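You operate a simulated robot arm through the tools that you are given. There is no shell and no other tool.

You run a simulated robot arm. Do the job below in one go: nothing can be reset, and whatever is moved stays where it is left.

JOB
Latch the right cassette, set the grey dial to 1, the black to 3, then run a print test.
Fine: one press of the test button; wait for the test to end; the cover stays up.
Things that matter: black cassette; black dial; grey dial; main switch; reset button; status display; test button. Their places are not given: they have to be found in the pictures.

Only the result counts: the job must be done as asked and must still hold three seconds after the hand-in. Knocking over, shifting, dropping, spilling or breaking anything else fails it. Lids that push on must go on centred and level and be pressed home; caps that screw on are set level and turned clockwise until they are tight.

ROBOT AND FRAMES
A 7-joint arm with a two-finger parallel gripper, fixed in place. Base frame: the origin is on the floor under the middle of its stand, x ahead of it, y to its left, z up. Units: cm, degrees, N and s.
It reaches about 147.9 cm from its shoulder. Its first joint turns from -166.0 to 166.0 degrees. Payload 4.4 kg.
The tool frame sits at the grasp point between the pads (the TCP): z along the fingers, y along the line on which they close. The tips reach 2.3 cm beyond it. Largest opening 9.4 cm; finger width 3.8, thickness 1; the body of the gripper, 5.4 by 9.6 cm, starts 3.9 cm behind the TCP.
Orientation is told as [roll, pitch, yaw] about the base's x, y, z axes, in that order, counted from this pose: with the fingers straight down and closing along the base's y, the tool's x points along the base's -x, its y along +y and its z along -z.

CONTROLS
- The arm moves only by the tool send_rows. Its argument "steps" is a list of rows, each a list of 7 numbers: the shift along the tool's x, y, z in cm, then the turn, a rotation vector about the tool's x, y, z in rad, then the finger opening in cm, from 0 to 9.4. In form: [[x, y, z, ax, ay, az, hand], ...]. A call has 1 to 20 rows; each row shifts and turns the commanded pose from where the row before left it, along the tool's axes as they then stand. Each row takes 0.2 s and may step no farther than 5 cm and 8.6 degrees from the row before; otherwise, or with a gripper value out of range, the whole call is refused. Where a pose cannot be reached the arm comes as near as it can. A force on the tool above 90 N (or 10 N above the force at the start of the call, whichever is more), or a blocked arm, ends the call early, and 0.2 s more pass. Each finger travels about 7.2 cm/s and halts on what it meets, pressing with about 23 N; the grip force reading is that of the motor and also rises with nothing between the fingers. The clock runs only during rows and for 0.2 s after the last one: add rows that do not move to give the fingers time. It gives the time, the measured TCP pose, the force on the tool (base axes), the opening and the grip force at its end, in the units of the frame above (readings bear some noise), with the torque about the TCP (base axes, N m) and any sound that the robot's microphone picked up.
- Cameras (640 x 400 px; columns grow to the right, rows downward): "scene" is fixed at [38.9, -66.35, 179.56]; the picture's right is [0.59, -0.81, 0.00], its down [-0.58, -0.43, -0.69] and it looks along [0.56, 0.41, -0.72] (base axes); focal length 324 px, centre (320, 200). "wrist" rides on the gripper at [8.6, 1.6, -7.5] in the tool frame; the picture's right is [-0.18, 0.98, 0.00], its down [-0.58, -0.11, -0.81] and it looks along [-0.79, -0.15, 0.59] (tool axes); focal length 243 px, centre (320, 200).
- camera(camera): a new picture of that camera. No time passes.
- point_at(camera, pixels): for up to 12 pixels [column, row] of the newest picture of that camera ("zoom" is the newest enlarged one), the place [x, y, z] in the base frame of the surface seen there, good to about 0.2 cm, but the place of the scene camera against the robot may be out by one fixed shift of up to 2.5 cm in any direction. No time passes.
- zoom(camera, box): a new picture of the part [left, top, right, bottom] of that camera's present view, enlarged. No time passes.
- sign_off(): hands the job in; it is judged then, once.

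Leave the gripper open and the arm clear of the work at the hand-in unless told otherwise.

The tools are called after ">>>" as name(argument=value, ...) on one line, values as JSON. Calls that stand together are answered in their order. send_rows: Moves the arm, as the interface text tells. Its arguments: {"type":"object","properties":{"steps":{"type":"array","items":{"type":"array","items":{"type":"number"}}}},"required":["steps"]} The other tools are called the same way: camera (camera) takes a picture; point_at (camera, pixels) gives the place of the surface under pixels of a picture; zoom (camera, box) takes an enlarged picture of a part of a camera's view; sign_off () hands the job in.

At the start:

```text
t: 0.0
ee_pos: [64.1, -7.69, 133.7]
tcp_rot: [0.0, 0.1, 0.0]
wrist_force: [-1.1, -0.4, 0.0]
ft_torque: [0.0, -0.02, 0.0]
grip_width: 9.42
grasp_force: 0.0
```

scene: 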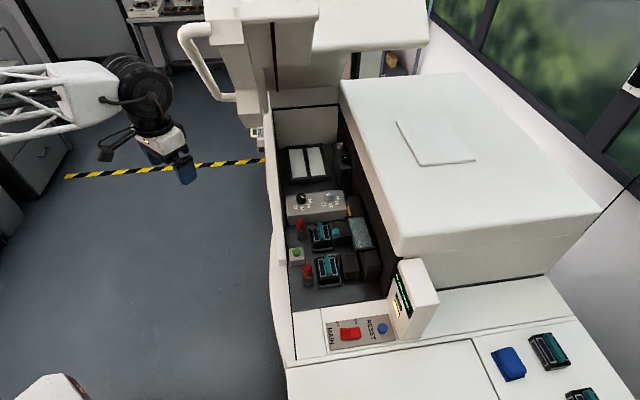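
wrist: 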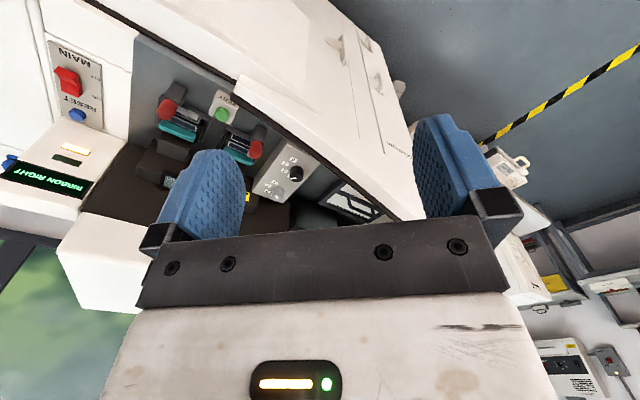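

I see a large printer with its cover up, with two cassettes with red levers, dials, a green test button, a main switch, a reset button and a display. I'll zoom in on the working area first (scene roughly 260–450, 130–360) and on the wrist view.

>>> zoom(camera="scene", box=[270, 180, 390, 300])

>>> zoom(camera="scene", box=[310, 250, 450, 360])

>>> zoom(camera="wrist", box=[0, 20, 340, 230])

```text
3.33 times, centred on (330, 240) of scene
```

zoom: 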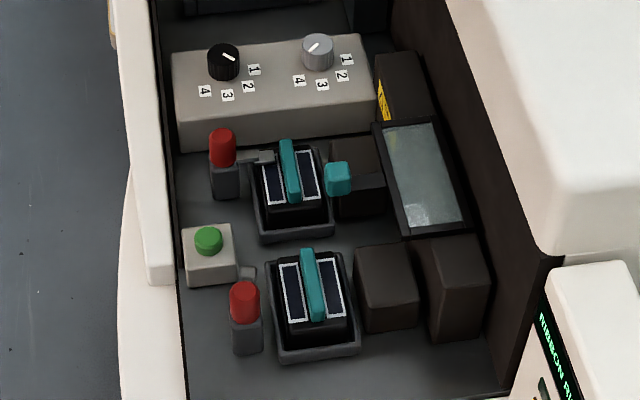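

```text
3.64 times, centred on (380, 305) of scene
```

zoom: 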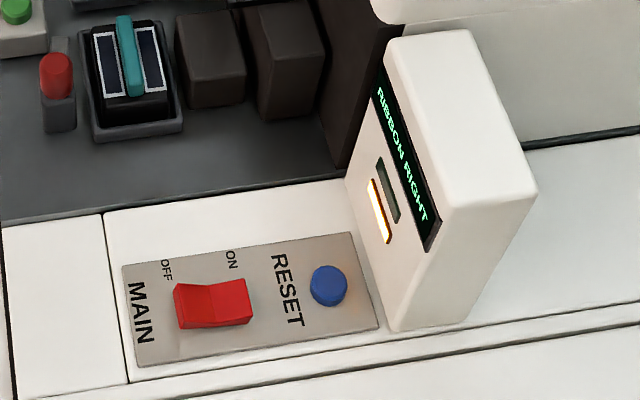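

```text
1.88 times, centred on (170, 125) of wrist
```

zoom: 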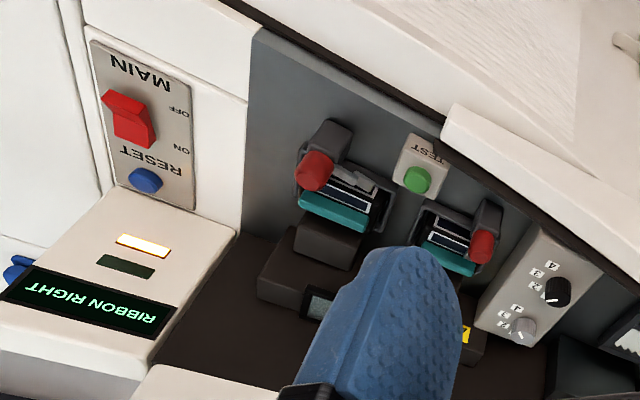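

The display reads "RIBBON RIGHT" with an amber lamp lit. The lower cassette's (nearer MAIN) latch bar is not across the cassette, while the other one's bar is. I'll take tighter zooms of both cassettes and the dials.

>>> zoom(camera="scene", box=[295, 240, 355, 295])

>>> zoom(camera="scene", box=[280, 180, 350, 225])

>>> zoom(camera="scene", box=[285, 210, 345, 255])

>>> zoom(camera="wrist", box=[130, 70, 320, 200])

>>> zoom(camera="scene", box=[460, 310, 640, 400])

```text
7.27 times, centred on (325, 268) of scene
```

zoom: 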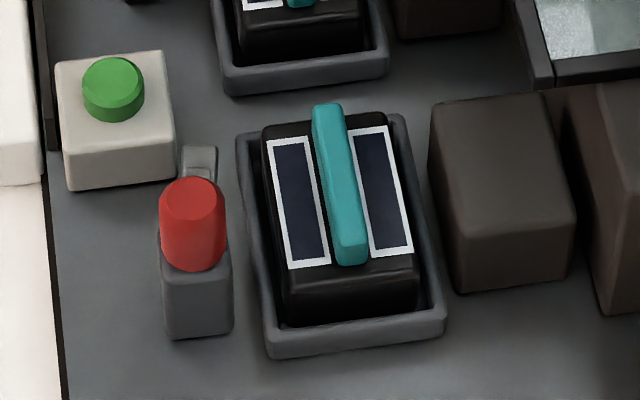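

```text
8.89 times, centred on (315, 202) of scene
```

zoom: 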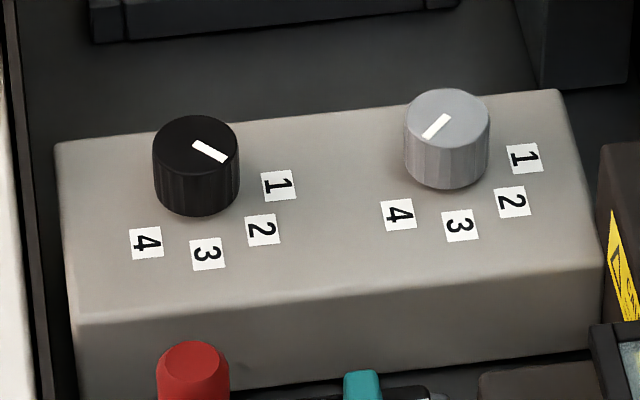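

```text
8.89 times, centred on (315, 232) of scene
```

zoom: 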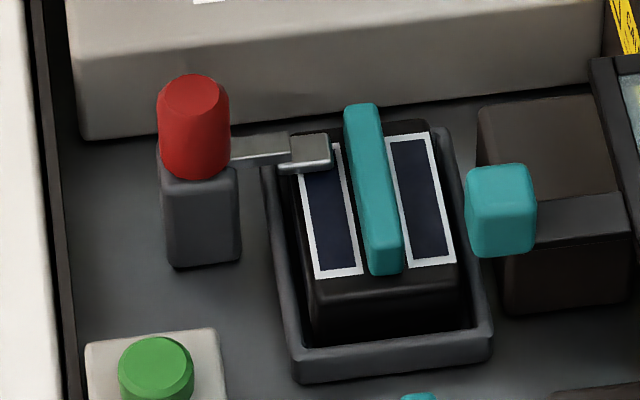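

```text
3.08 times, centred on (225, 135) of wrist
```

zoom: 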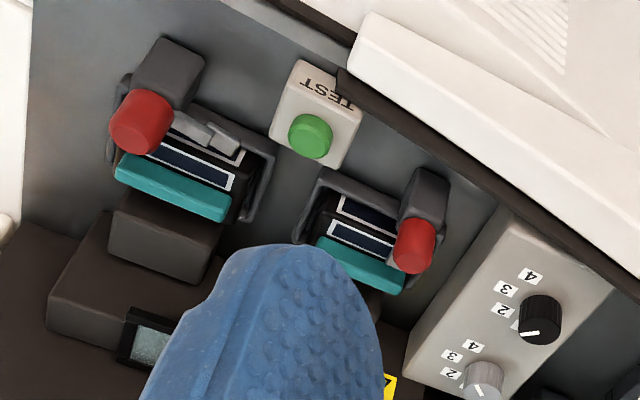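

```text
3.56 times, centred on (550, 355) of scene
```

zoom: 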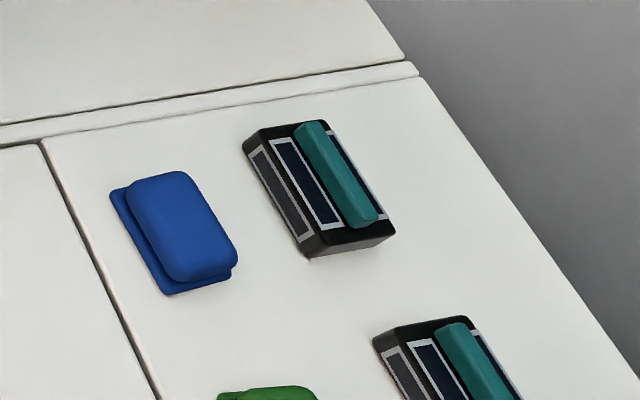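

The right cassette's lever bar points toward the left cassette instead of over its own, so it needs about a quarter turn. I'll measure the same features with both cameras to find the scene camera's shift. First comes a wrist zoom.

>>> zoom(camera="wrist", box=[130, 70, 320, 200])

>>> point_at(camera="zoom", pixels=[[309, 132], [290, 85], [138, 115], [413, 245], [540, 310], [487, 372], [170, 165], [165, 65], [220, 140], [427, 190], [565, 270], [430, 340]])

>>> zoom(camera="scene", box=[270, 180, 390, 300])

>>> point_at(camera="zoom", pixels=[[209, 235], [192, 255], [243, 288], [222, 134], [222, 51], [317, 41], [305, 285], [290, 170], [190, 100], [350, 110], [210, 340], [247, 270]])

```text
3.08 times, centred on (225, 135) of wrist
```

zoom: 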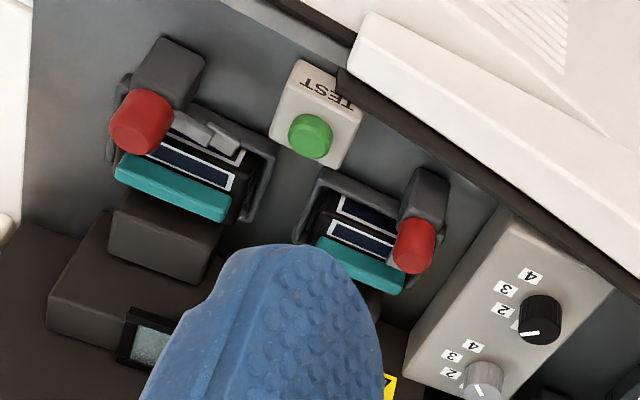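

```text
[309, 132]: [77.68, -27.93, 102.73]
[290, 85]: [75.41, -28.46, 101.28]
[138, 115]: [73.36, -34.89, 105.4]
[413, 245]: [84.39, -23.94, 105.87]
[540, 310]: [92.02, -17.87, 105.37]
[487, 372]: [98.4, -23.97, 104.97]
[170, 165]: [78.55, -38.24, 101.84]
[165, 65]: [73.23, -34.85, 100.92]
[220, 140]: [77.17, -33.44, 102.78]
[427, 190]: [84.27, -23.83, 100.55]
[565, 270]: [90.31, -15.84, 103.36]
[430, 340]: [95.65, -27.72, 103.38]
```

```text
3.33 times, centred on (330, 240) of scene
```

zoom: 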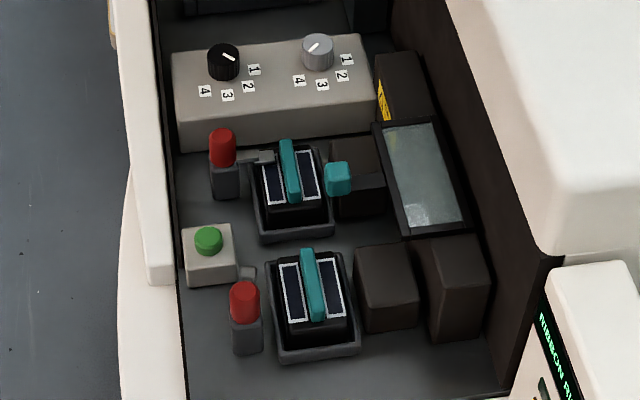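

```text
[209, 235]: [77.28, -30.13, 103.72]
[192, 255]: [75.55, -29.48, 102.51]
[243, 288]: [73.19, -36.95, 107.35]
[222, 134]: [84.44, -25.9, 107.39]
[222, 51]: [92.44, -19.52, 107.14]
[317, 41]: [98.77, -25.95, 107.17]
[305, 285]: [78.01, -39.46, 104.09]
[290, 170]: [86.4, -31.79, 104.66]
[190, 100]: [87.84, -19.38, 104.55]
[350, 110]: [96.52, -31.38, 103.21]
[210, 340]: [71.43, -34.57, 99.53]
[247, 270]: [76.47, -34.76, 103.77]
```

Comparing wrist to scene, the scene points appear shifted by about (+0.2, −2.0, +1.7) cm. The machine is turned 45° to the base. Next I'll measure the dial labels and pointer marks in a tight zoom of the dial panel.

>>> zoom(camera="scene", box=[280, 180, 350, 225])

>>> point_at(camera="zoom", pixels=[[278, 186], [262, 230], [207, 254], [146, 243], [196, 146], [226, 161], [196, 120], [156, 146], [237, 146], [196, 175], [65, 150], [80, 315]])

>>> point_at(camera="zoom", pixels=[[523, 159], [512, 202], [460, 225], [398, 214], [448, 116], [427, 135], [448, 95], [410, 118], [487, 118], [448, 145], [550, 95], [595, 260]])

```text
8.89 times, centred on (315, 202) of scene
```

zoom: 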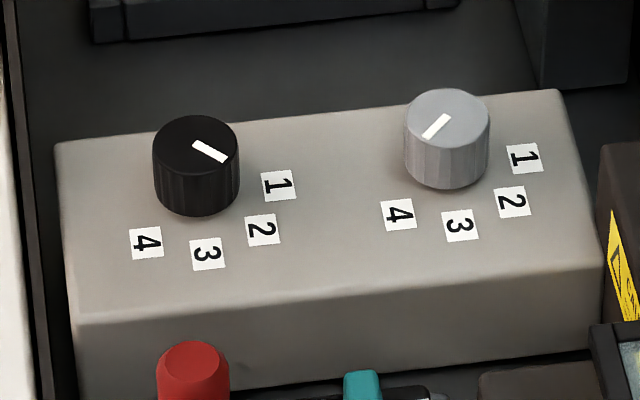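

```text
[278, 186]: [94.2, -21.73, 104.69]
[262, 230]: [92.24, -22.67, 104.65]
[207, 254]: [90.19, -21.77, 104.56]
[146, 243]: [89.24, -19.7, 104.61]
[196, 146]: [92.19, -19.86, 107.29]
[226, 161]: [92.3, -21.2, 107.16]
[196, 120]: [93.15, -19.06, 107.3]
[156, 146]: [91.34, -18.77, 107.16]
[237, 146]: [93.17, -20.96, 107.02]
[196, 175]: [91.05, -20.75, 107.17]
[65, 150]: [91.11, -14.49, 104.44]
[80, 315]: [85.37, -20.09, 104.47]
```

```text
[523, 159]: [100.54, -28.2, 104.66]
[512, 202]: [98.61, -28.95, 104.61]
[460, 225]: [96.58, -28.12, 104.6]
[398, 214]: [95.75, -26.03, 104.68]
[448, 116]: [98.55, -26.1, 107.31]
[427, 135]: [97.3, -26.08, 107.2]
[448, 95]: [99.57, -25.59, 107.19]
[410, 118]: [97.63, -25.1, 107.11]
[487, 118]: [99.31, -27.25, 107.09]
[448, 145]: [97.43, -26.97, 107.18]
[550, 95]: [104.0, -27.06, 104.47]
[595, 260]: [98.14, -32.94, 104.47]
```

Black dial points at about −86° in base terms, which is position 2. Grey points at about 173°, which is position 4. Labels: 1≈−43°, 2≈−88°, 3≈−136°, 4≈−184°. Next I'll map the obstacles: cover, rear box, rim, display block.

>>> point_at(camera="scene", pixels=[[190, 35], [230, 95], [240, 60], [300, 60], [330, 30], [400, 30], [270, 95], [335, 110], [345, 90], [410, 240], [460, 80], [590, 215]])

>>> point_at(camera="scene", pixels=[[275, 150], [275, 250], [290, 350], [420, 265], [400, 330], [305, 335], [365, 230], [375, 265], [300, 120], [305, 165], [340, 165], [258, 135]])

>>> point_at(camera="wrist", pixels=[[200, 20], [380, 100], [400, 190], [100, 20], [60, 80], [75, 115], [40, 170], [130, 60], [340, 150], [360, 200], [60, 190], [100, 250]])

```text
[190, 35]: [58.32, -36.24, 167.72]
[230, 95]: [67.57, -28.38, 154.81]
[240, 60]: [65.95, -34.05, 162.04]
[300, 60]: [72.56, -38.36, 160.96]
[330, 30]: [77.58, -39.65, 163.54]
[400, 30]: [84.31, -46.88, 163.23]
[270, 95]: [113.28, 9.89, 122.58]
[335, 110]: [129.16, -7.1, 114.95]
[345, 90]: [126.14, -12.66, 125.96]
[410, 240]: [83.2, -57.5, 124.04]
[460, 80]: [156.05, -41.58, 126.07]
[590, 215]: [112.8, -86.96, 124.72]
```

```text
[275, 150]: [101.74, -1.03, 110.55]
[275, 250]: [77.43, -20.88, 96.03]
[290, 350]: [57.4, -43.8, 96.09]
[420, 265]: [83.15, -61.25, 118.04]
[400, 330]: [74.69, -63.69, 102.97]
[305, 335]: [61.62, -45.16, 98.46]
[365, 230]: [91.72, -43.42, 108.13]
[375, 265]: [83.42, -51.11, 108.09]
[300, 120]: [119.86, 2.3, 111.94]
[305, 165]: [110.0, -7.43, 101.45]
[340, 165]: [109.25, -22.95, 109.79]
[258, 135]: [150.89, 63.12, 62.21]
```

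```text
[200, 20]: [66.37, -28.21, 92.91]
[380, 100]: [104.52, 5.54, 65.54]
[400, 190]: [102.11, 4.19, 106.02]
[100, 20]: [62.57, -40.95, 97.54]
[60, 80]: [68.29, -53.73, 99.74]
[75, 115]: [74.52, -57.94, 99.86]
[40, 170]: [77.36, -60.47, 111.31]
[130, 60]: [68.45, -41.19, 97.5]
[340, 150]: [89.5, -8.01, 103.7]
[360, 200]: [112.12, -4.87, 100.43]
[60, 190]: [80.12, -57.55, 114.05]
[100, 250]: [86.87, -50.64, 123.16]
```

There is a raised structure (the cover) near (58–84, −28…−47, 155–168), above part of the bay. I'll look closer at it and at the arm.

>>> zoom(camera="scene", box=[150, 0, 450, 188])

>>> zoom(camera="scene", box=[0, 0, 250, 200])

>>> point_at(camera="scene", pixels=[[210, 10], [215, 50], [245, 115], [265, 100], [270, 60], [262, 20], [285, 5], [315, 15], [315, 50], [420, 20], [425, 45], [380, 48]])

>>> point_at(camera="scene", pixels=[[180, 40], [205, 90], [255, 80], [250, 100], [258, 112], [280, 80], [320, 70], [290, 90], [330, 85], [268, 130], [270, 170], [262, 160]])

```text
2.13 times, centred on (300, 94) of scene
```

zoom: 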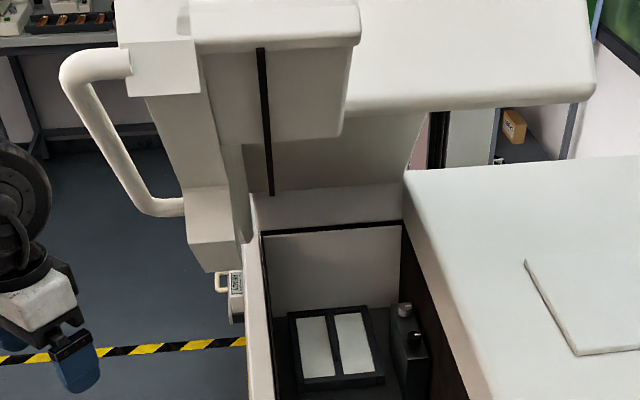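

```text
2.00 times, centred on (125, 100) of scene
```

zoom: 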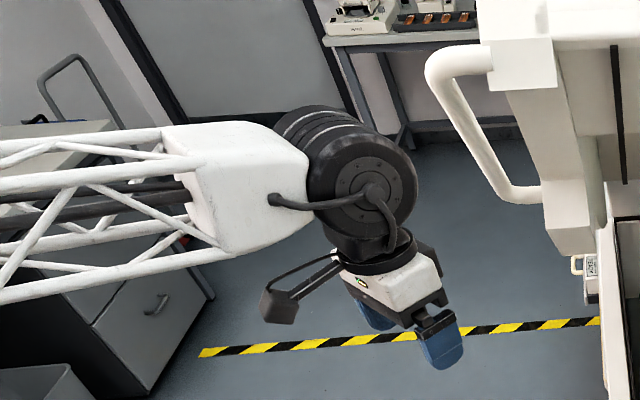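

```text
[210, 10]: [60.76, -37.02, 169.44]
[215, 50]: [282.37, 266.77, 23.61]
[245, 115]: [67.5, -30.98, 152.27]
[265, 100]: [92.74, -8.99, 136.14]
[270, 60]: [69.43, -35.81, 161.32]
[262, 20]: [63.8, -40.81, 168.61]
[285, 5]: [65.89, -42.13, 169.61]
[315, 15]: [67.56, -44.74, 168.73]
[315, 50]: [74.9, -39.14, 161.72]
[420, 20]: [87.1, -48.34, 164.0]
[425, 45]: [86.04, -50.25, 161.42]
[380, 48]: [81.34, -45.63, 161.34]
```

```text
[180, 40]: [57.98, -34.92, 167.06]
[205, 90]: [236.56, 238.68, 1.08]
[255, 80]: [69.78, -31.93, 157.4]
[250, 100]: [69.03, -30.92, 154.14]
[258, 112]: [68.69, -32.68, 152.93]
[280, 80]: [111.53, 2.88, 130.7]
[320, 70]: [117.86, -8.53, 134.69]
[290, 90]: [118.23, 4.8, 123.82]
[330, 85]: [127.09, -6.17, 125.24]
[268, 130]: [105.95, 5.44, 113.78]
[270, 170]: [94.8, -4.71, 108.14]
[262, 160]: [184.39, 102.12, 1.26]
```

The lid is hinged at the machine's far-left end and slopes up toward the right, overhanging the bay. I'll measure the arm's own wrist to know how much height it needs above the TCP.

>>> point_at(camera="scene", pixels=[[140, 60], [155, 85], [160, 105], [150, 120], [160, 140], [185, 165], [187, 180], [110, 70], [75, 85], [20, 75], [20, 100], [105, 155]])

>>> point_at(camera="scene", pixels=[[262, 70], [262, 85], [268, 98], [268, 105], [255, 125], [300, 70], [270, 115], [300, 98], [320, 45], [310, 68], [350, 50], [410, 50]])

```text
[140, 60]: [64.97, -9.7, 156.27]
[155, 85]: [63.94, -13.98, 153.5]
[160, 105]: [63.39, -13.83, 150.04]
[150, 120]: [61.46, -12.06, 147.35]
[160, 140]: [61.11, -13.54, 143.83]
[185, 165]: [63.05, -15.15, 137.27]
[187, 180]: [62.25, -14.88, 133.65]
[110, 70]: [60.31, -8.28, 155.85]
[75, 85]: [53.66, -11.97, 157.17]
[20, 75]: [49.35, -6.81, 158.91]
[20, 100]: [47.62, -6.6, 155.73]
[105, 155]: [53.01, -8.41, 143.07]
```

```text
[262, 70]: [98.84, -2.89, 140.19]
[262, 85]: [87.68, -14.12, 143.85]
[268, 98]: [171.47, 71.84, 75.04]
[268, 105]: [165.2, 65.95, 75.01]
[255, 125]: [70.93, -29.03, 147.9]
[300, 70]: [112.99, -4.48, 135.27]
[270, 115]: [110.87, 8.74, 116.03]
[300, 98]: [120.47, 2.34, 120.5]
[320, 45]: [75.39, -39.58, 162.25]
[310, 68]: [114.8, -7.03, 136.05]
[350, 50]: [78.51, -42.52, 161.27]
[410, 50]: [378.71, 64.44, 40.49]
```

The wrist centre sits only about 16 cm above the TCP, so it can work under the lid, whose lower edge is at z≈138–150, if I stay low. I'll first lower straight down outside the machine by 15.6 cm while yawing +45°, then look again.

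>>> send_rows(steps=[[0, 0, 2.6, 0, 0, -0.1309, 6], [0, 0, 2.6, 0, 0, -0.1309, 6], [0, 0, 2.6, 0, 0, -0.1309, 6], [0, 0, 2.6, 0, 0, -0.1309, 6], [0, 0, 2.6, 0, 0, -0.1309, 6], [0, 0, 2.6, 0, 0, -0.1309, 6], [0, 0, 0, 0, 0, 0, 6]])

>>> camera(camera="scene")

>>> camera(camera="wrist")

```text
t: 1.6
ee_pos: [64.07, -7.66, 117.78]
tcp_rot: [-0.1, 0.0, 45.1]
wrist_force: [-0.3, -0.6, 0.2]
ft_torque: [0.0, -0.01, -0.02]
grip_width: 6.01
grasp_force: 0.1
```

```text
taken
```

scene: 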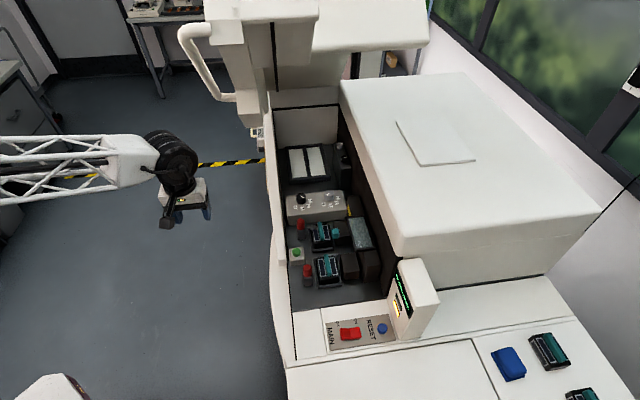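

```text
taken
```

wrist: 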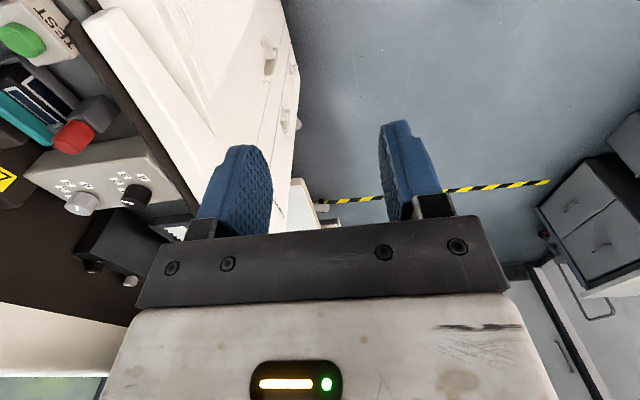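

The pose is clear. I now move horizontally over the right lever (near x=73.3, y=−34.9), dropping to z≈113 to keep the wrist well below the lid.

>>> send_rows(steps=[[1.59, -3.22, 0.6, 0, 0, 0, 6], [1.59, -3.22, 0.6, 0, 0, 0, 6], [1.59, -3.22, 0.6, 0, 0, 0, 6], [1.59, -3.22, 0.6, 0, 0, 0, 6], [1.59, -3.22, 0.6, 0, 0, 0, 6], [1.59, -3.22, 0.6, 0, 0, 0, 6], [0, 0, 0, 0, 0, 0, 6]])

>>> camera(camera="scene")

>>> camera(camera="wrist")

```text
t: 3.2
ee_pos: [71.03, -27.75, 114.36]
tcp_rot: [0.0, 0.1, 45.0]
wrist_force: [-0.2, -0.1, 0.5]
ft_torque: [-0.03, -0.03, 0.01]
grip_width: 5.97
grasp_force: 0.0
```

```text
taken
```

scene: 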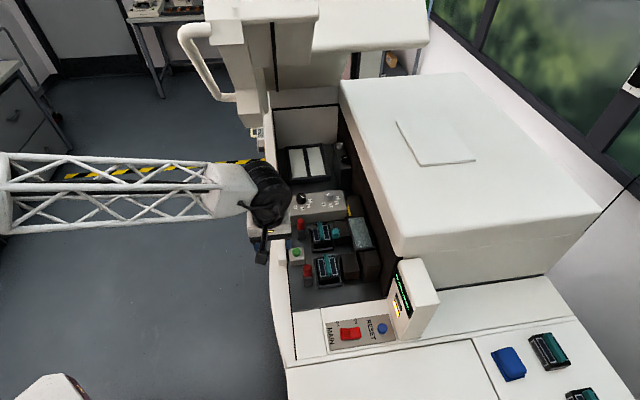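

```text
taken
```

wrist: 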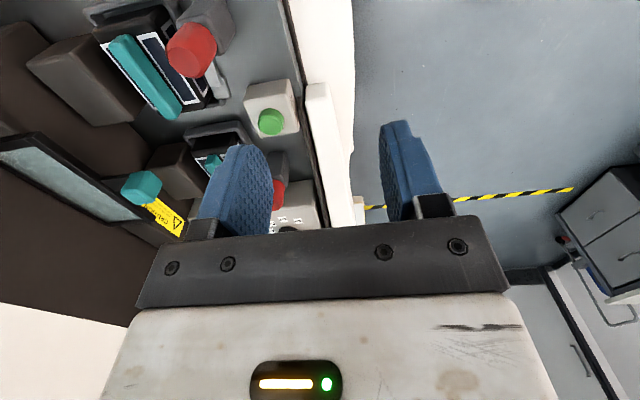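

The arm is clear of the lid. The wrist camera now sees the right lever at (195,45), the TEST button at (270,120) and the right cassette close up, so I'll measure them.

>>> zoom(camera="wrist", box=[90, 0, 314, 140])

>>> point_at(camera="wrist", pixels=[[183, 55], [195, 65], [207, 60], [190, 38], [220, 20], [214, 70], [215, 90], [270, 122], [255, 95], [140, 75], [185, 65], [280, 165]])

```text
2.86 times, centred on (202, 70) of wrist
```

zoom: 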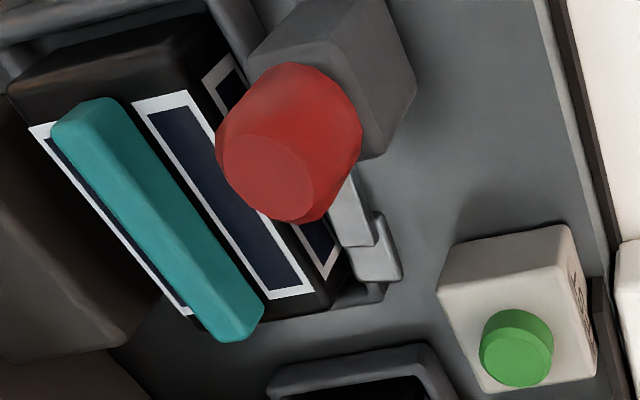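

```text
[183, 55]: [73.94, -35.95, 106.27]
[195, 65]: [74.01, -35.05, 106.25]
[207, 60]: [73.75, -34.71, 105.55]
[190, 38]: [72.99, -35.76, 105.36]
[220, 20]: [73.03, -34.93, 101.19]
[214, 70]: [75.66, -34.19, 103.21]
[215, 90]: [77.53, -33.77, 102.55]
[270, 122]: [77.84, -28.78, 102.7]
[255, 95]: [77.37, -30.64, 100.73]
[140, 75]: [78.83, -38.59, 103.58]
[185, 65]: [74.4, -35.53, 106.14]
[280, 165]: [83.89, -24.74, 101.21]
```

I'll take exact points on the knob's top face, the bar and the test button in this zoom.

>>> point_at(camera="zoom", pixels=[[268, 177], [228, 165], [306, 190], [262, 140], [285, 214], [345, 195], [340, 140], [280, 70], [390, 90], [380, 265], [350, 210], [395, 130]])

>>> point_at(camera="zoom", pixels=[[515, 358], [485, 350], [548, 355], [512, 382], [520, 315], [470, 270], [545, 240], [440, 330], [155, 220], [90, 110], [230, 325], [330, 270]])

```text
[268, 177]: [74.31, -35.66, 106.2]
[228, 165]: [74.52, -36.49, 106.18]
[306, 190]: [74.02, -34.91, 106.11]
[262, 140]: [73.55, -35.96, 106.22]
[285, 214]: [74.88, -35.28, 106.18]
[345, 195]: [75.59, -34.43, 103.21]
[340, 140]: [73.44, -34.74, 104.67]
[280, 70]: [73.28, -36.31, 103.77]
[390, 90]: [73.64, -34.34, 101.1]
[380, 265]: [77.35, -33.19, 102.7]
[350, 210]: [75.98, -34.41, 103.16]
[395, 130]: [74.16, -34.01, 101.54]
```

```text
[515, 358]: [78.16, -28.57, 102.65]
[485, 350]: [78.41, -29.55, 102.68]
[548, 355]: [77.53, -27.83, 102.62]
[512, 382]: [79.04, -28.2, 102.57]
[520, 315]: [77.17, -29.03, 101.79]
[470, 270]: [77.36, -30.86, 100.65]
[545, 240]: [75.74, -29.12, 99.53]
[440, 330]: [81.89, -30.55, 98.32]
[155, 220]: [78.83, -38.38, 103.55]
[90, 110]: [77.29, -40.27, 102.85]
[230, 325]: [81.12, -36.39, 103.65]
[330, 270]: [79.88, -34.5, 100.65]
```

Knob top centre is at about (74.2, −35.65, 106.15), bar top at ≈103.2 and cassette handle top at ≈103.6. From close range the scene camera's shift works out to about (−0.95, −1.4, +1.15). I'll move over the knob at this height with the hand at 4.2 cm, then check alignment.

>>> send_rows(steps=[[1.66, -3.92, 0, 0, 0, 0, 4.2], [1.66, -3.92, 0, 0, 0, 0, 4.2], [0, 0, 2, 0, 0, 0, 4.2], [0, 0, 2, 0, 0, 0, 4.2], [0, 0, 0, 0, 0, 0, 4.2]])

>>> camera(camera="wrist")

>>> zoom(camera="scene", box=[240, 180, 400, 300])

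```text
t: 4.4
ee_pos: [74.11, -36.12, 110.03]
tcp_rot: [0.0, 0.0, 45.0]
wrist_force: [-0.5, 0.0, -0.2]
ft_torque: [0.02, 0.01, -0.03]
grip_width: 4.2
grasp_force: 0.1
```

```text
taken
```

wrist: 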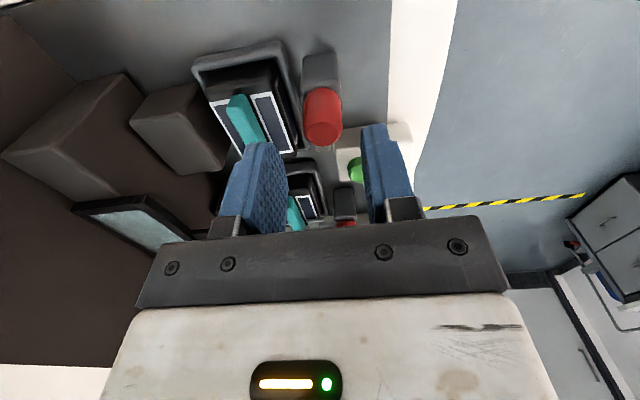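

```text
3.33 times, centred on (320, 240) of scene
```

zoom: 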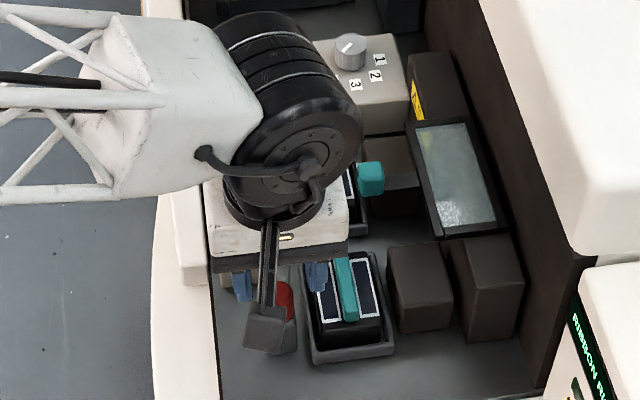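

The knob appears between the fingers at (322,115). I'll re-measure its top face from this closer pose.

>>> zoom(camera="wrist", box=[264, 50, 392, 130])

>>> point_at(camera="wrist", pixels=[[323, 131], [313, 130], [335, 130], [323, 122], [323, 141], [322, 100], [305, 105], [340, 105], [322, 80], [338, 88], [306, 88], [322, 60]])

```text
5.00 times, centred on (328, 90) of wrist
```

zoom: 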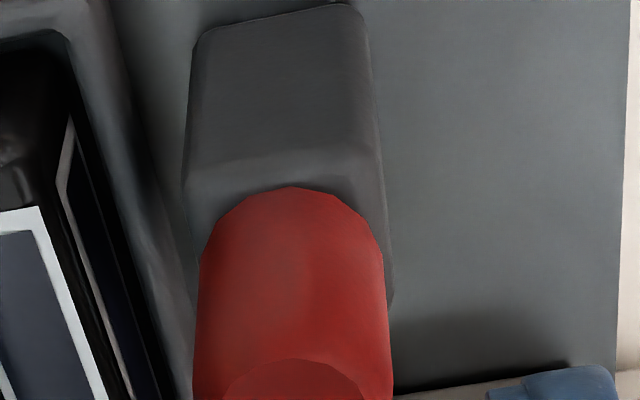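

```text
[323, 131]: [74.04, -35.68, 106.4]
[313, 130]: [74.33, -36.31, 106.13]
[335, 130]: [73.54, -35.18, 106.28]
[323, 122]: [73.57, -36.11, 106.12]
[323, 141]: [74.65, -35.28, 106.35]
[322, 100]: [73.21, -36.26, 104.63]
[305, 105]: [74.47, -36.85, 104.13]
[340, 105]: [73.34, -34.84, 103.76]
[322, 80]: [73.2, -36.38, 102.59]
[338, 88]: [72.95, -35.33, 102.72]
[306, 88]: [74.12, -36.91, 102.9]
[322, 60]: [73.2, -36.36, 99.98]
```

The knob centre is at (74.05, −35.6), top 106.2, base ~102.8. I need a small correction (+0.38 along tool y, −0.25 along tool x), then to descend about 4.1 cm with the fingers straddling the knob.

>>> send_rows(steps=[[-0.25, 0.38, 0, 0, 0, 0, 4.2], [0, 0, 1.5, 0, 0, 0, 4.2], [0, 0, 1.5, 0, 0, 0, 4.2], [0, 0, 1.0, 0, 0, 0, 4.2], [0, 0, 0, 0, 0, 0, 4.2], [0, 0, 0, 0, 0, 0, 4.2]])

>>> camera(camera="wrist")

>>> zoom(camera="scene", box=[280, 230, 360, 290])

```text
t: 5.8
ee_pos: [74.17, -35.62, 106.36]
tcp_rot: [0.0, 0.0, 44.9]
wrist_force: [-0.5, -0.4, -0.5]
ft_torque: [0.0, 0.0, -0.07]
grip_width: 4.18
grasp_force: 0.0
```

```text
taken
```

wrist: 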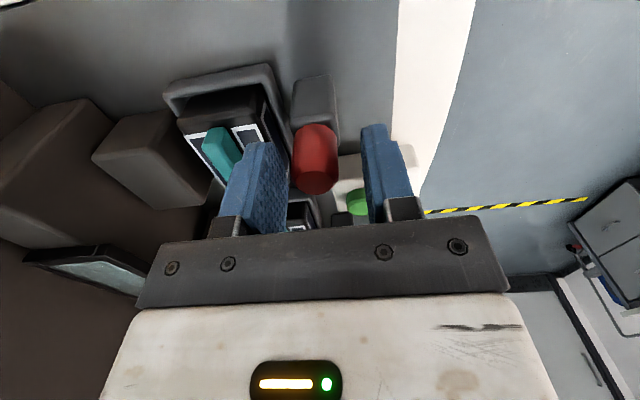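

```text
6.67 times, centred on (320, 260) of scene
```

zoom: 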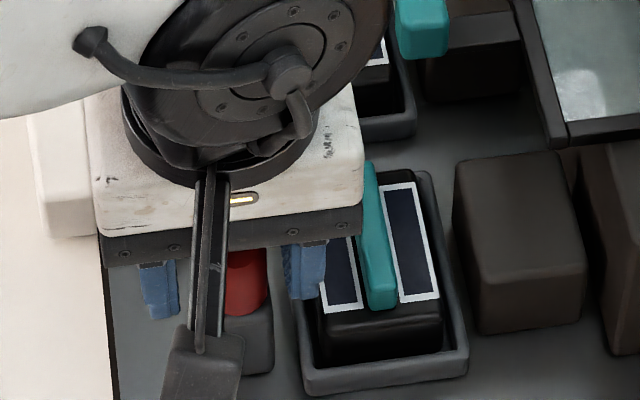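

Knob centre is at column ~316 against the tool axis at 320, so about 0.2 cm to the left. I'll shift tool y −0.2, go down 0.4, then close on the knob.

>>> send_rows(steps=[[0, -0.2, 0.4, 0, 0, 0, 4.2], [0, 0, 0, 0, 0, 0, 4.2], [0, 0, 0, 0, 0, 0, 2.0], [0, 0, 0, 0, 0, 0, 1.0], [0, 0, 0, 0, 0, 0, 1.0]])

>>> camera(camera="wrist")

```text
t: 7.0
ee_pos: [74.3, -35.77, 106.0]
tcp_rot: [0.0, 0.0, 44.9]
wrist_force: [20.9, -16.9, -3.7]
ft_torque: [-0.13, -0.2, 0.02]
grip_width: 2.35
grasp_force: 45.7
```

```text
taken
```

wrist: 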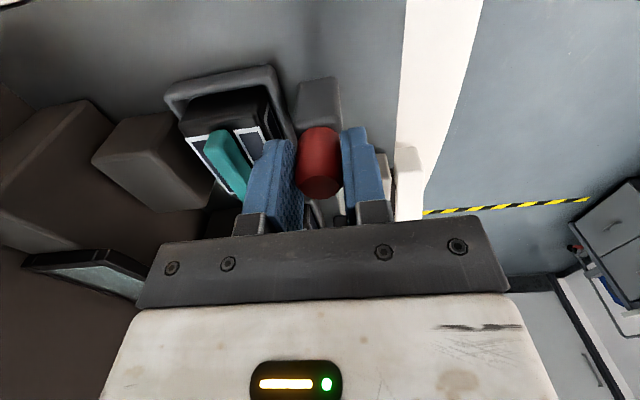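

I have the knob gripped at 2.35 cm, with a side load of about 27 N along the depth direction. I'll relax it with a small shift (tool y −0.15) and read the force.

>>> send_rows(steps=[[0, -0.15, 0, 0, 0, 0, 1.0], [0, 0, 0, 0, 0, 0, 1.0]])

```text
t: 7.6
ee_pos: [74.26, -35.8, 105.89]
tcp_rot: [0.0, 0.0, 45.0]
wrist_force: [-18.0, -3.0, -0.8]
ft_torque: [0.54, -0.57, -0.11]
grip_width: 2.33
grasp_force: 45.5
```

The forces are small now. I'll rotate the knob clockwise from above (positive tool z) by about 23° first and check that the bar follows.

>>> send_rows(steps=[[0, 0.04, 0, 0, 0, 0.1, 1.0], [0, 0, 0, 0, 0, 0.1, 1.0], [0, 0, 0, 0, 0, 0.1, 1.0], [0, 0, 0, 0, 0, 0.1, 1.0], [0, 0, 0, 0, 0, 0, 1.0]])

>>> camera(camera="wrist")

>>> zoom(camera="scene", box=[280, 230, 360, 290])

```text
t: 8.8
ee_pos: [74.32, -35.76, 105.96]
tcp_rot: [0.0, -0.1, 21.9]
wrist_force: [-20.5, -27.7, -14.3]
ft_torque: [-0.23, 0.19, 0.0]
grip_width: 2.32
grasp_force: 45.3
```

```text
taken
```

wrist: 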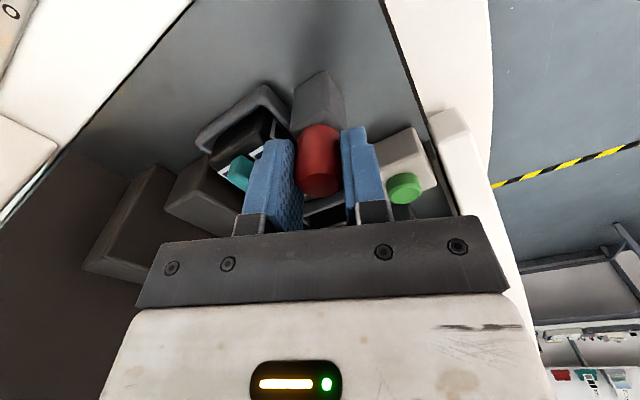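

```text
6.67 times, centred on (320, 260) of scene
```

zoom: 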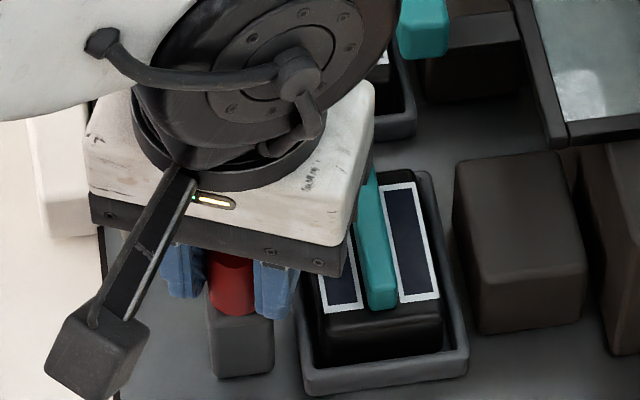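

The tool turned to yaw 21.9° with the knob held, and it is loaded about 34 N toward the machine's right. I'll relieve that with a 0.1 cm shift and continue turning another 37°.

>>> send_rows(steps=[[0.1, -0.04, 0, 0, 0, 0.1, 1.0], [0, 0, 0, 0, 0, 0.11, 1.0], [0, 0, 0, 0, 0, 0.11, 1.0], [0, 0, 0, 0, 0, 0.11, 1.0], [0, 0, 0, 0, 0, 0.11, 1.0], [0, 0, 0, 0, 0, 0.11, 1.0], [0, 0, 0, 0, 0, 0, 1.0]])

>>> zoom(camera="scene", box=[280, 230, 360, 290])

>>> camera(camera="wrist")

```text
t: 10.4
ee_pos: [74.26, -35.84, 106.0]
tcp_rot: [0.0, 0.0, -15.2]
wrist_force: [17.1, 11.2, -20.6]
ft_torque: [-0.23, -1.02, -0.02]
grip_width: 2.36
grasp_force: 44.7
```

```text
6.67 times, centred on (320, 260) of scene
```

zoom: 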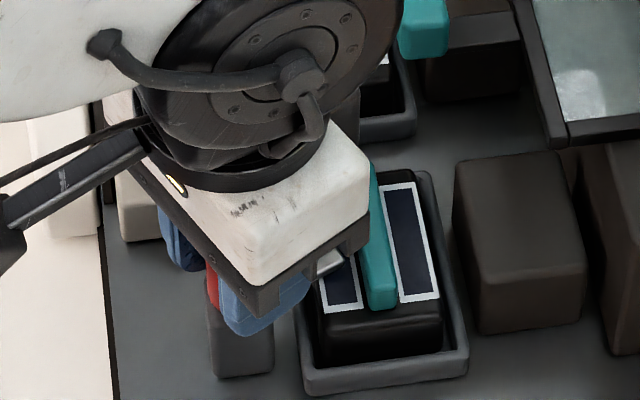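

```text
taken
```

wrist: 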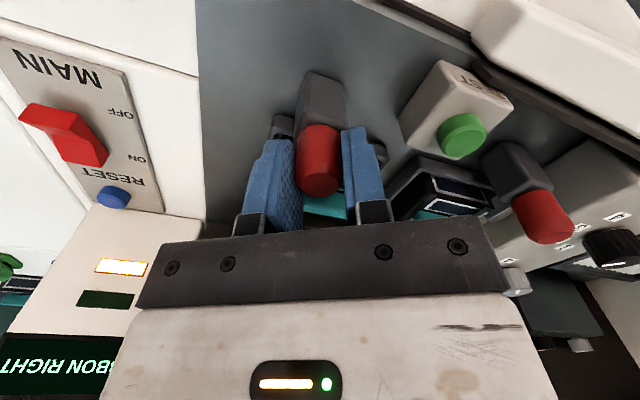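

The latch foot now shows over the cassette edge in the scene zoom at (325,262), so it's following. I'll turn the last ~30°.

>>> send_rows(steps=[[0, 0, 0.05, 0, 0, 0.13, 1.0], [0, 0, 0, 0, 0, 0.13, 1.0], [0, 0, 0, 0, 0, 0.13, 1.0], [0, 0, 0, 0, 0, 0.13, 1.0], [0, 0, 0, 0, 0, 0, 1.0]])

>>> zoom(camera="scene", box=[280, 230, 360, 290])

>>> camera(camera="wrist")

```text
t: 11.6
ee_pos: [74.3, -35.79, 106.03]
tcp_rot: [-0.1, -0.1, -45.0]
wrist_force: [7.2, 21.3, -2.4]
ft_torque: [0.16, 0.44, 0.29]
grip_width: 2.39
grasp_force: 45.3
```

```text
6.67 times, centred on (320, 260) of scene
```

zoom: 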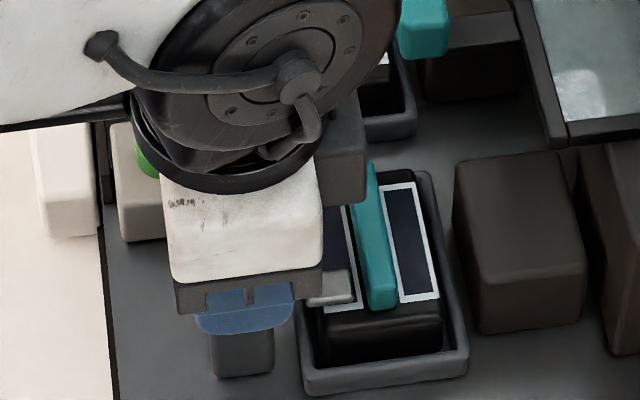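

```text
taken
```

wrist: 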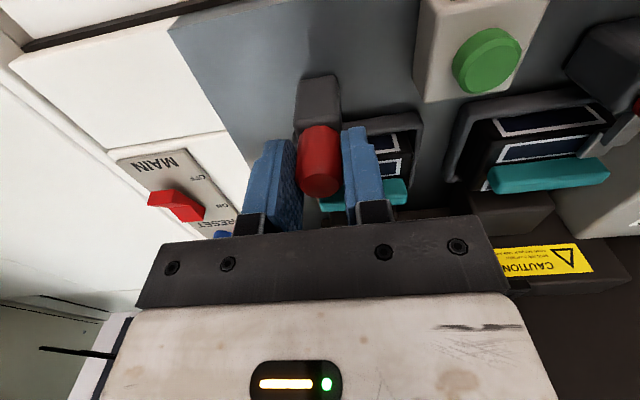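

Yaw −45° reached and the latch foot lies over the cassette. I'll check the display before releasing.

>>> zoom(camera="scene", box=[350, 250, 450, 340])

>>> zoom(camera="scene", box=[290, 240, 350, 290])

```text
4.44 times, centred on (400, 295) of scene
```

zoom: 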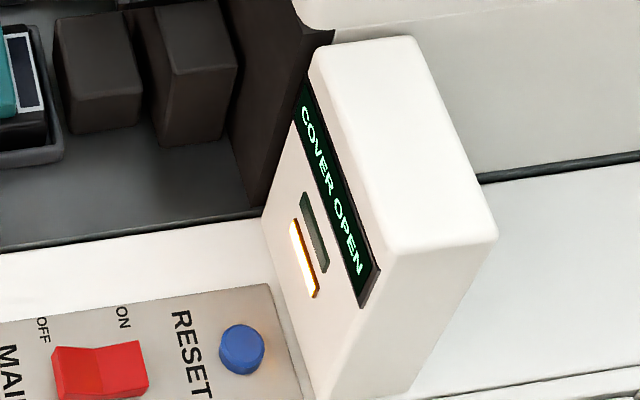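

```text
8.00 times, centred on (320, 265) of scene
```

zoom: 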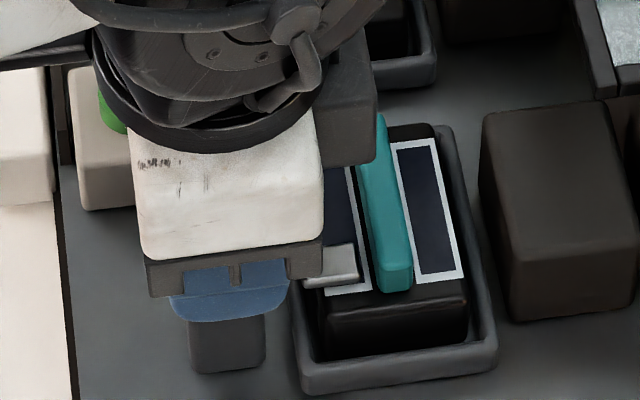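

The display changed to "COVER OPEN", so the right latch is registered, and the cover is meant to stay up. I'll release the knob and rise straight up.

>>> send_rows(steps=[[0, 0, 0, 0, 0, 0, 3.2], [0, 0, 0, 0, 0, 0, 4.2], [0, 0, -1.5, 0, 0, 0, 4.2], [0, 0, -2.5, 0, 0, 0, 4.2], [0, 0, -2.5, 0, 0, 0, 4.2], [0, 0, 0, 0, 0, 0, 4.2]])

>>> camera(camera="wrist")

>>> zoom(camera="scene", box=[280, 180, 440, 300])

```text
t: 13.0
ee_pos: [74.32, -35.81, 112.57]
tcp_rot: [-0.1, 0.0, -45.0]
wrist_force: [-0.1, 0.6, 0.0]
ft_torque: [-0.02, 0.0, -0.03]
grip_width: 4.18
grasp_force: 0.1
```

```text
taken
```

wrist: 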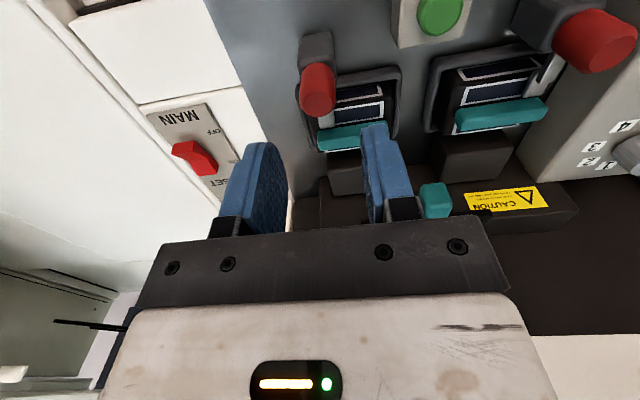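

```text
3.33 times, centred on (360, 240) of scene
```

zoom: 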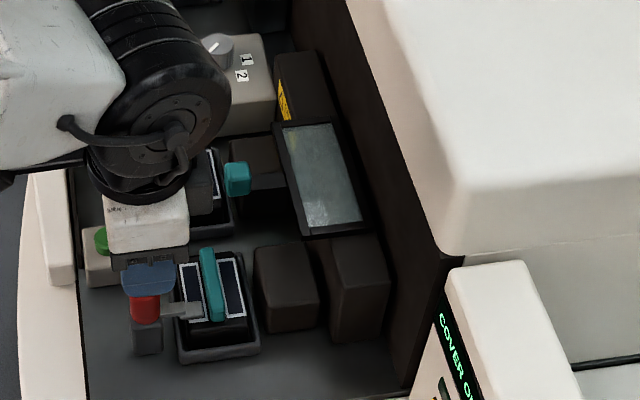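

The latch bar lies across the right cassette and the display still says COVER OPEN. Before moving to the dials I'll check the forearm's slope and height, to be sure it fits under the lid's front edge.

>>> camera(camera="scene")

>>> point_at(camera="scene", pixels=[[20, 200], [60, 205], [100, 205], [150, 205], [200, 200], [240, 205], [265, 210], [285, 195], [270, 180], [300, 215], [320, 215], [296, 228]])

```text
taken
```

scene: 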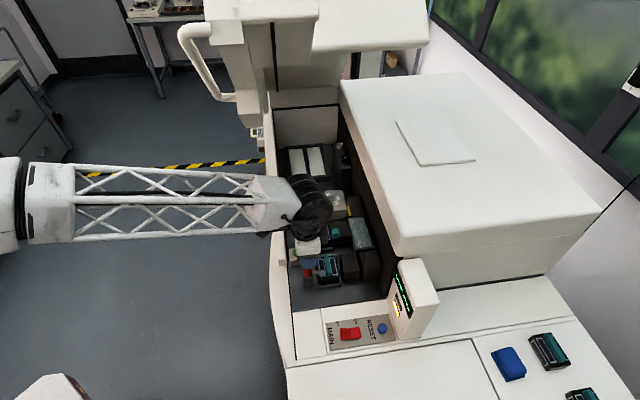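

```text
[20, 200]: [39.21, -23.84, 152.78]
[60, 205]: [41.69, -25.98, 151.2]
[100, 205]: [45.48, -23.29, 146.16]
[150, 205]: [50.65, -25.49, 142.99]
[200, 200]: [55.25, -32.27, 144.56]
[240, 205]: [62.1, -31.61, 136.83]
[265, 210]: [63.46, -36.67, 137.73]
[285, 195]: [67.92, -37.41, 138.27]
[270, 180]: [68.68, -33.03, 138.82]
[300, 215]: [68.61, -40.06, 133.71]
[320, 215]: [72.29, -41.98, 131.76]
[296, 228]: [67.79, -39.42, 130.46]
```

The forearm slopes down from about z=150 near the elbow to 133 at the wrist. I need the lid's front lower edge precisely, so I'll zoom on it and sample along it.

>>> zoom(camera="scene", box=[220, 50, 340, 150])

>>> point_at(camera="zoom", pixels=[[170, 300], [205, 300], [215, 270], [222, 240], [228, 210], [230, 180], [215, 200], [200, 240], [240, 160], [225, 120], [250, 130], [235, 230]])

```text
4.00 times, centred on (280, 100) of scene
```

zoom: 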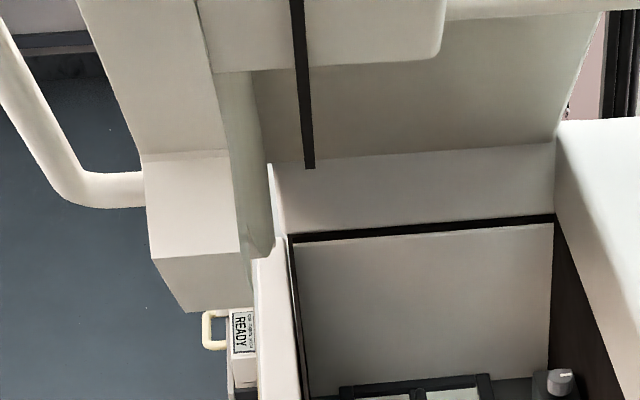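

```text
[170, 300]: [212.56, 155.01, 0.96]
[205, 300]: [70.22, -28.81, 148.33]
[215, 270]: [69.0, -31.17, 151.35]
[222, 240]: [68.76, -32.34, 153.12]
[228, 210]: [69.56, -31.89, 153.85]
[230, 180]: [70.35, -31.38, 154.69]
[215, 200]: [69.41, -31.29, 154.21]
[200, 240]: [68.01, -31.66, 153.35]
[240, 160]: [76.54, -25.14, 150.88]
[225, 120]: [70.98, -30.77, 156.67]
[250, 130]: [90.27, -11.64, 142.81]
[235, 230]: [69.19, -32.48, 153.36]
```

I'll sample along the right border of that strip, which is the lower edge of the lid's front wall.

>>> point_at(camera="zoom", pixels=[[245, 250], [252, 254], [258, 254], [264, 250], [268, 240], [268, 220], [266, 200], [264, 180], [260, 160], [256, 140], [246, 200], [250, 230]])

>>> point_at(camera="zoom", pixels=[[260, 130], [300, 130], [400, 130], [500, 130], [580, 60], [400, 70], [300, 100], [420, 50], [250, 60], [240, 90], [225, 90], [230, 150]])

```text
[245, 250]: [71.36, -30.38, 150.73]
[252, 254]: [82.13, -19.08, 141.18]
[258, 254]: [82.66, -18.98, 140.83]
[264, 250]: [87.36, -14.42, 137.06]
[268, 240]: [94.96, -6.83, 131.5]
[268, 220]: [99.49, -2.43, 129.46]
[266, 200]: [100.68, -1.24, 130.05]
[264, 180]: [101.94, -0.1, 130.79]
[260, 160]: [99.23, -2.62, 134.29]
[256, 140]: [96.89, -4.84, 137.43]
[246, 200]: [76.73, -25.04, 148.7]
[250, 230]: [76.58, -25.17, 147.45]
```

```text
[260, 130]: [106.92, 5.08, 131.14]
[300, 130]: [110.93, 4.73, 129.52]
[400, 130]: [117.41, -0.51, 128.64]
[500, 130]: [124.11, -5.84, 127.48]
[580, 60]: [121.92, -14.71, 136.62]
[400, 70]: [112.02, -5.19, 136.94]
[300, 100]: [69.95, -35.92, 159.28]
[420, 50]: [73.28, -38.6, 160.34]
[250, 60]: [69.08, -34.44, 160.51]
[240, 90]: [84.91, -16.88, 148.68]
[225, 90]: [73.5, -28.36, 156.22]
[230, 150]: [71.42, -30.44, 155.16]
```

The lid's lower edge runs from z≈148 at the right end to 136 above the dials and 130 farther left. I expect several cm of forearm clearance at the dials. I'll move toward the grey dial (about 99.4, −24.8) in two stages at z≈112, checking the lid gap in between.

>>> send_rows(steps=[[-1.246, 3.19, 0.1, 0, 0, 0, 4.6], [-1.246, 3.19, 0.1, 0, 0, 0, 4.6], [-1.246, 3.19, 0.1, 0, 0, 0, 4.6], [-1.246, 3.19, 0.1, 0, 0, 0, 4.6], [0, 0, 0, 0, 0, 0, 4.6]])

>>> camera(camera="scene")

>>> camera(camera="wrist")

```text
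t: 14.2
ee_pos: [86.87, -30.33, 112.05]
tcp_rot: [0.0, 0.1, -45.0]
wrist_force: [1.1, -0.1, 0.4]
ft_torque: [-0.04, 0.01, 0.02]
grip_width: 4.61
grasp_force: 0.1
```

```text
taken
```

scene: 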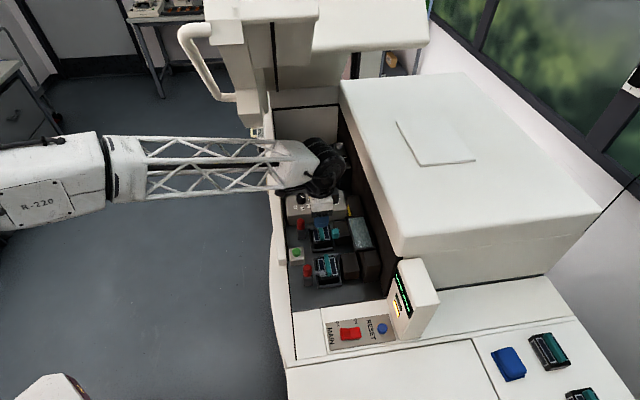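

```text
taken
```

wrist: 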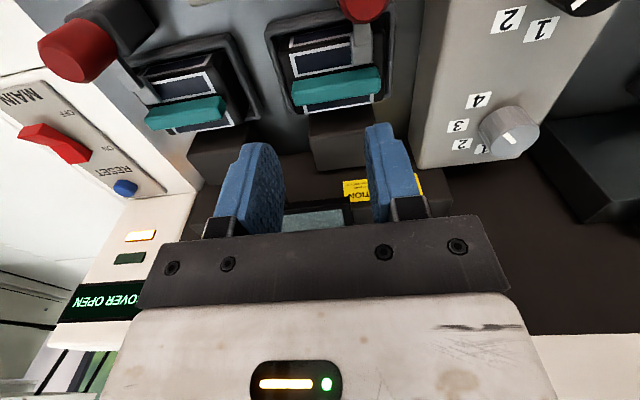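

The wrist view shows the grey dial at (512,130). I'll measure it here, and check the forearm heights near the lid.

>>> point_at(camera="scene", pixels=[[280, 145], [260, 145], [240, 147], [200, 140], [150, 138], [115, 150], [300, 150], [320, 150], [345, 160], [270, 185], [230, 190], [345, 140]])

>>> zoom(camera="wrist", box=[430, 0, 630, 170])

>>> point_at(camera="wrist", pixels=[[522, 132], [512, 139], [500, 118], [541, 130], [523, 155], [505, 105], [480, 152], [462, 146], [458, 126], [478, 100], [530, 150], [515, 118]])

```text
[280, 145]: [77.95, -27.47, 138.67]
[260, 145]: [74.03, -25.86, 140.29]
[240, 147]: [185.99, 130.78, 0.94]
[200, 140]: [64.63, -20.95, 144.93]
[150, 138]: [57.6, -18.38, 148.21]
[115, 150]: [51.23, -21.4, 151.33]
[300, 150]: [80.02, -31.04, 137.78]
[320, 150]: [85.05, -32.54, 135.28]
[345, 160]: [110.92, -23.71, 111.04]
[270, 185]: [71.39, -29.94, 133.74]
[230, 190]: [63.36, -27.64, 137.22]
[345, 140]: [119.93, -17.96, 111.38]
```

```text
2.35 times, centred on (530, 85) of wrist
```

zoom: 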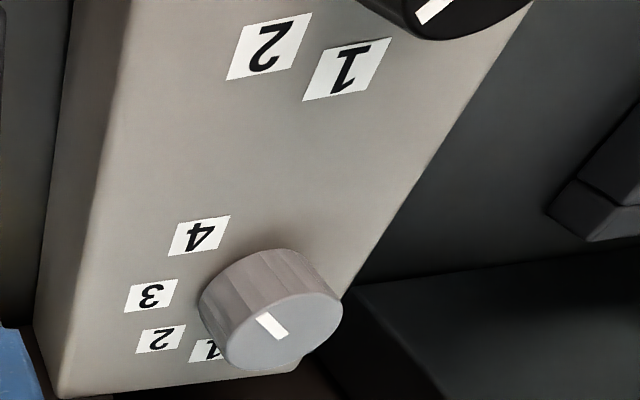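

```text
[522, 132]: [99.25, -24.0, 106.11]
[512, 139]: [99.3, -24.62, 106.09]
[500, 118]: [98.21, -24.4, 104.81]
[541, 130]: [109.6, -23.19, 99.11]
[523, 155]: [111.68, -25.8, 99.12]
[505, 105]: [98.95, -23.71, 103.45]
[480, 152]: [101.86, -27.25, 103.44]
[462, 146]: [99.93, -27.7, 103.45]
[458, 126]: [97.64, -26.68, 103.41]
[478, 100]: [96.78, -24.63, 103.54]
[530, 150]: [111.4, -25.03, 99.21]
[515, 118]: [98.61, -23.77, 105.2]
```

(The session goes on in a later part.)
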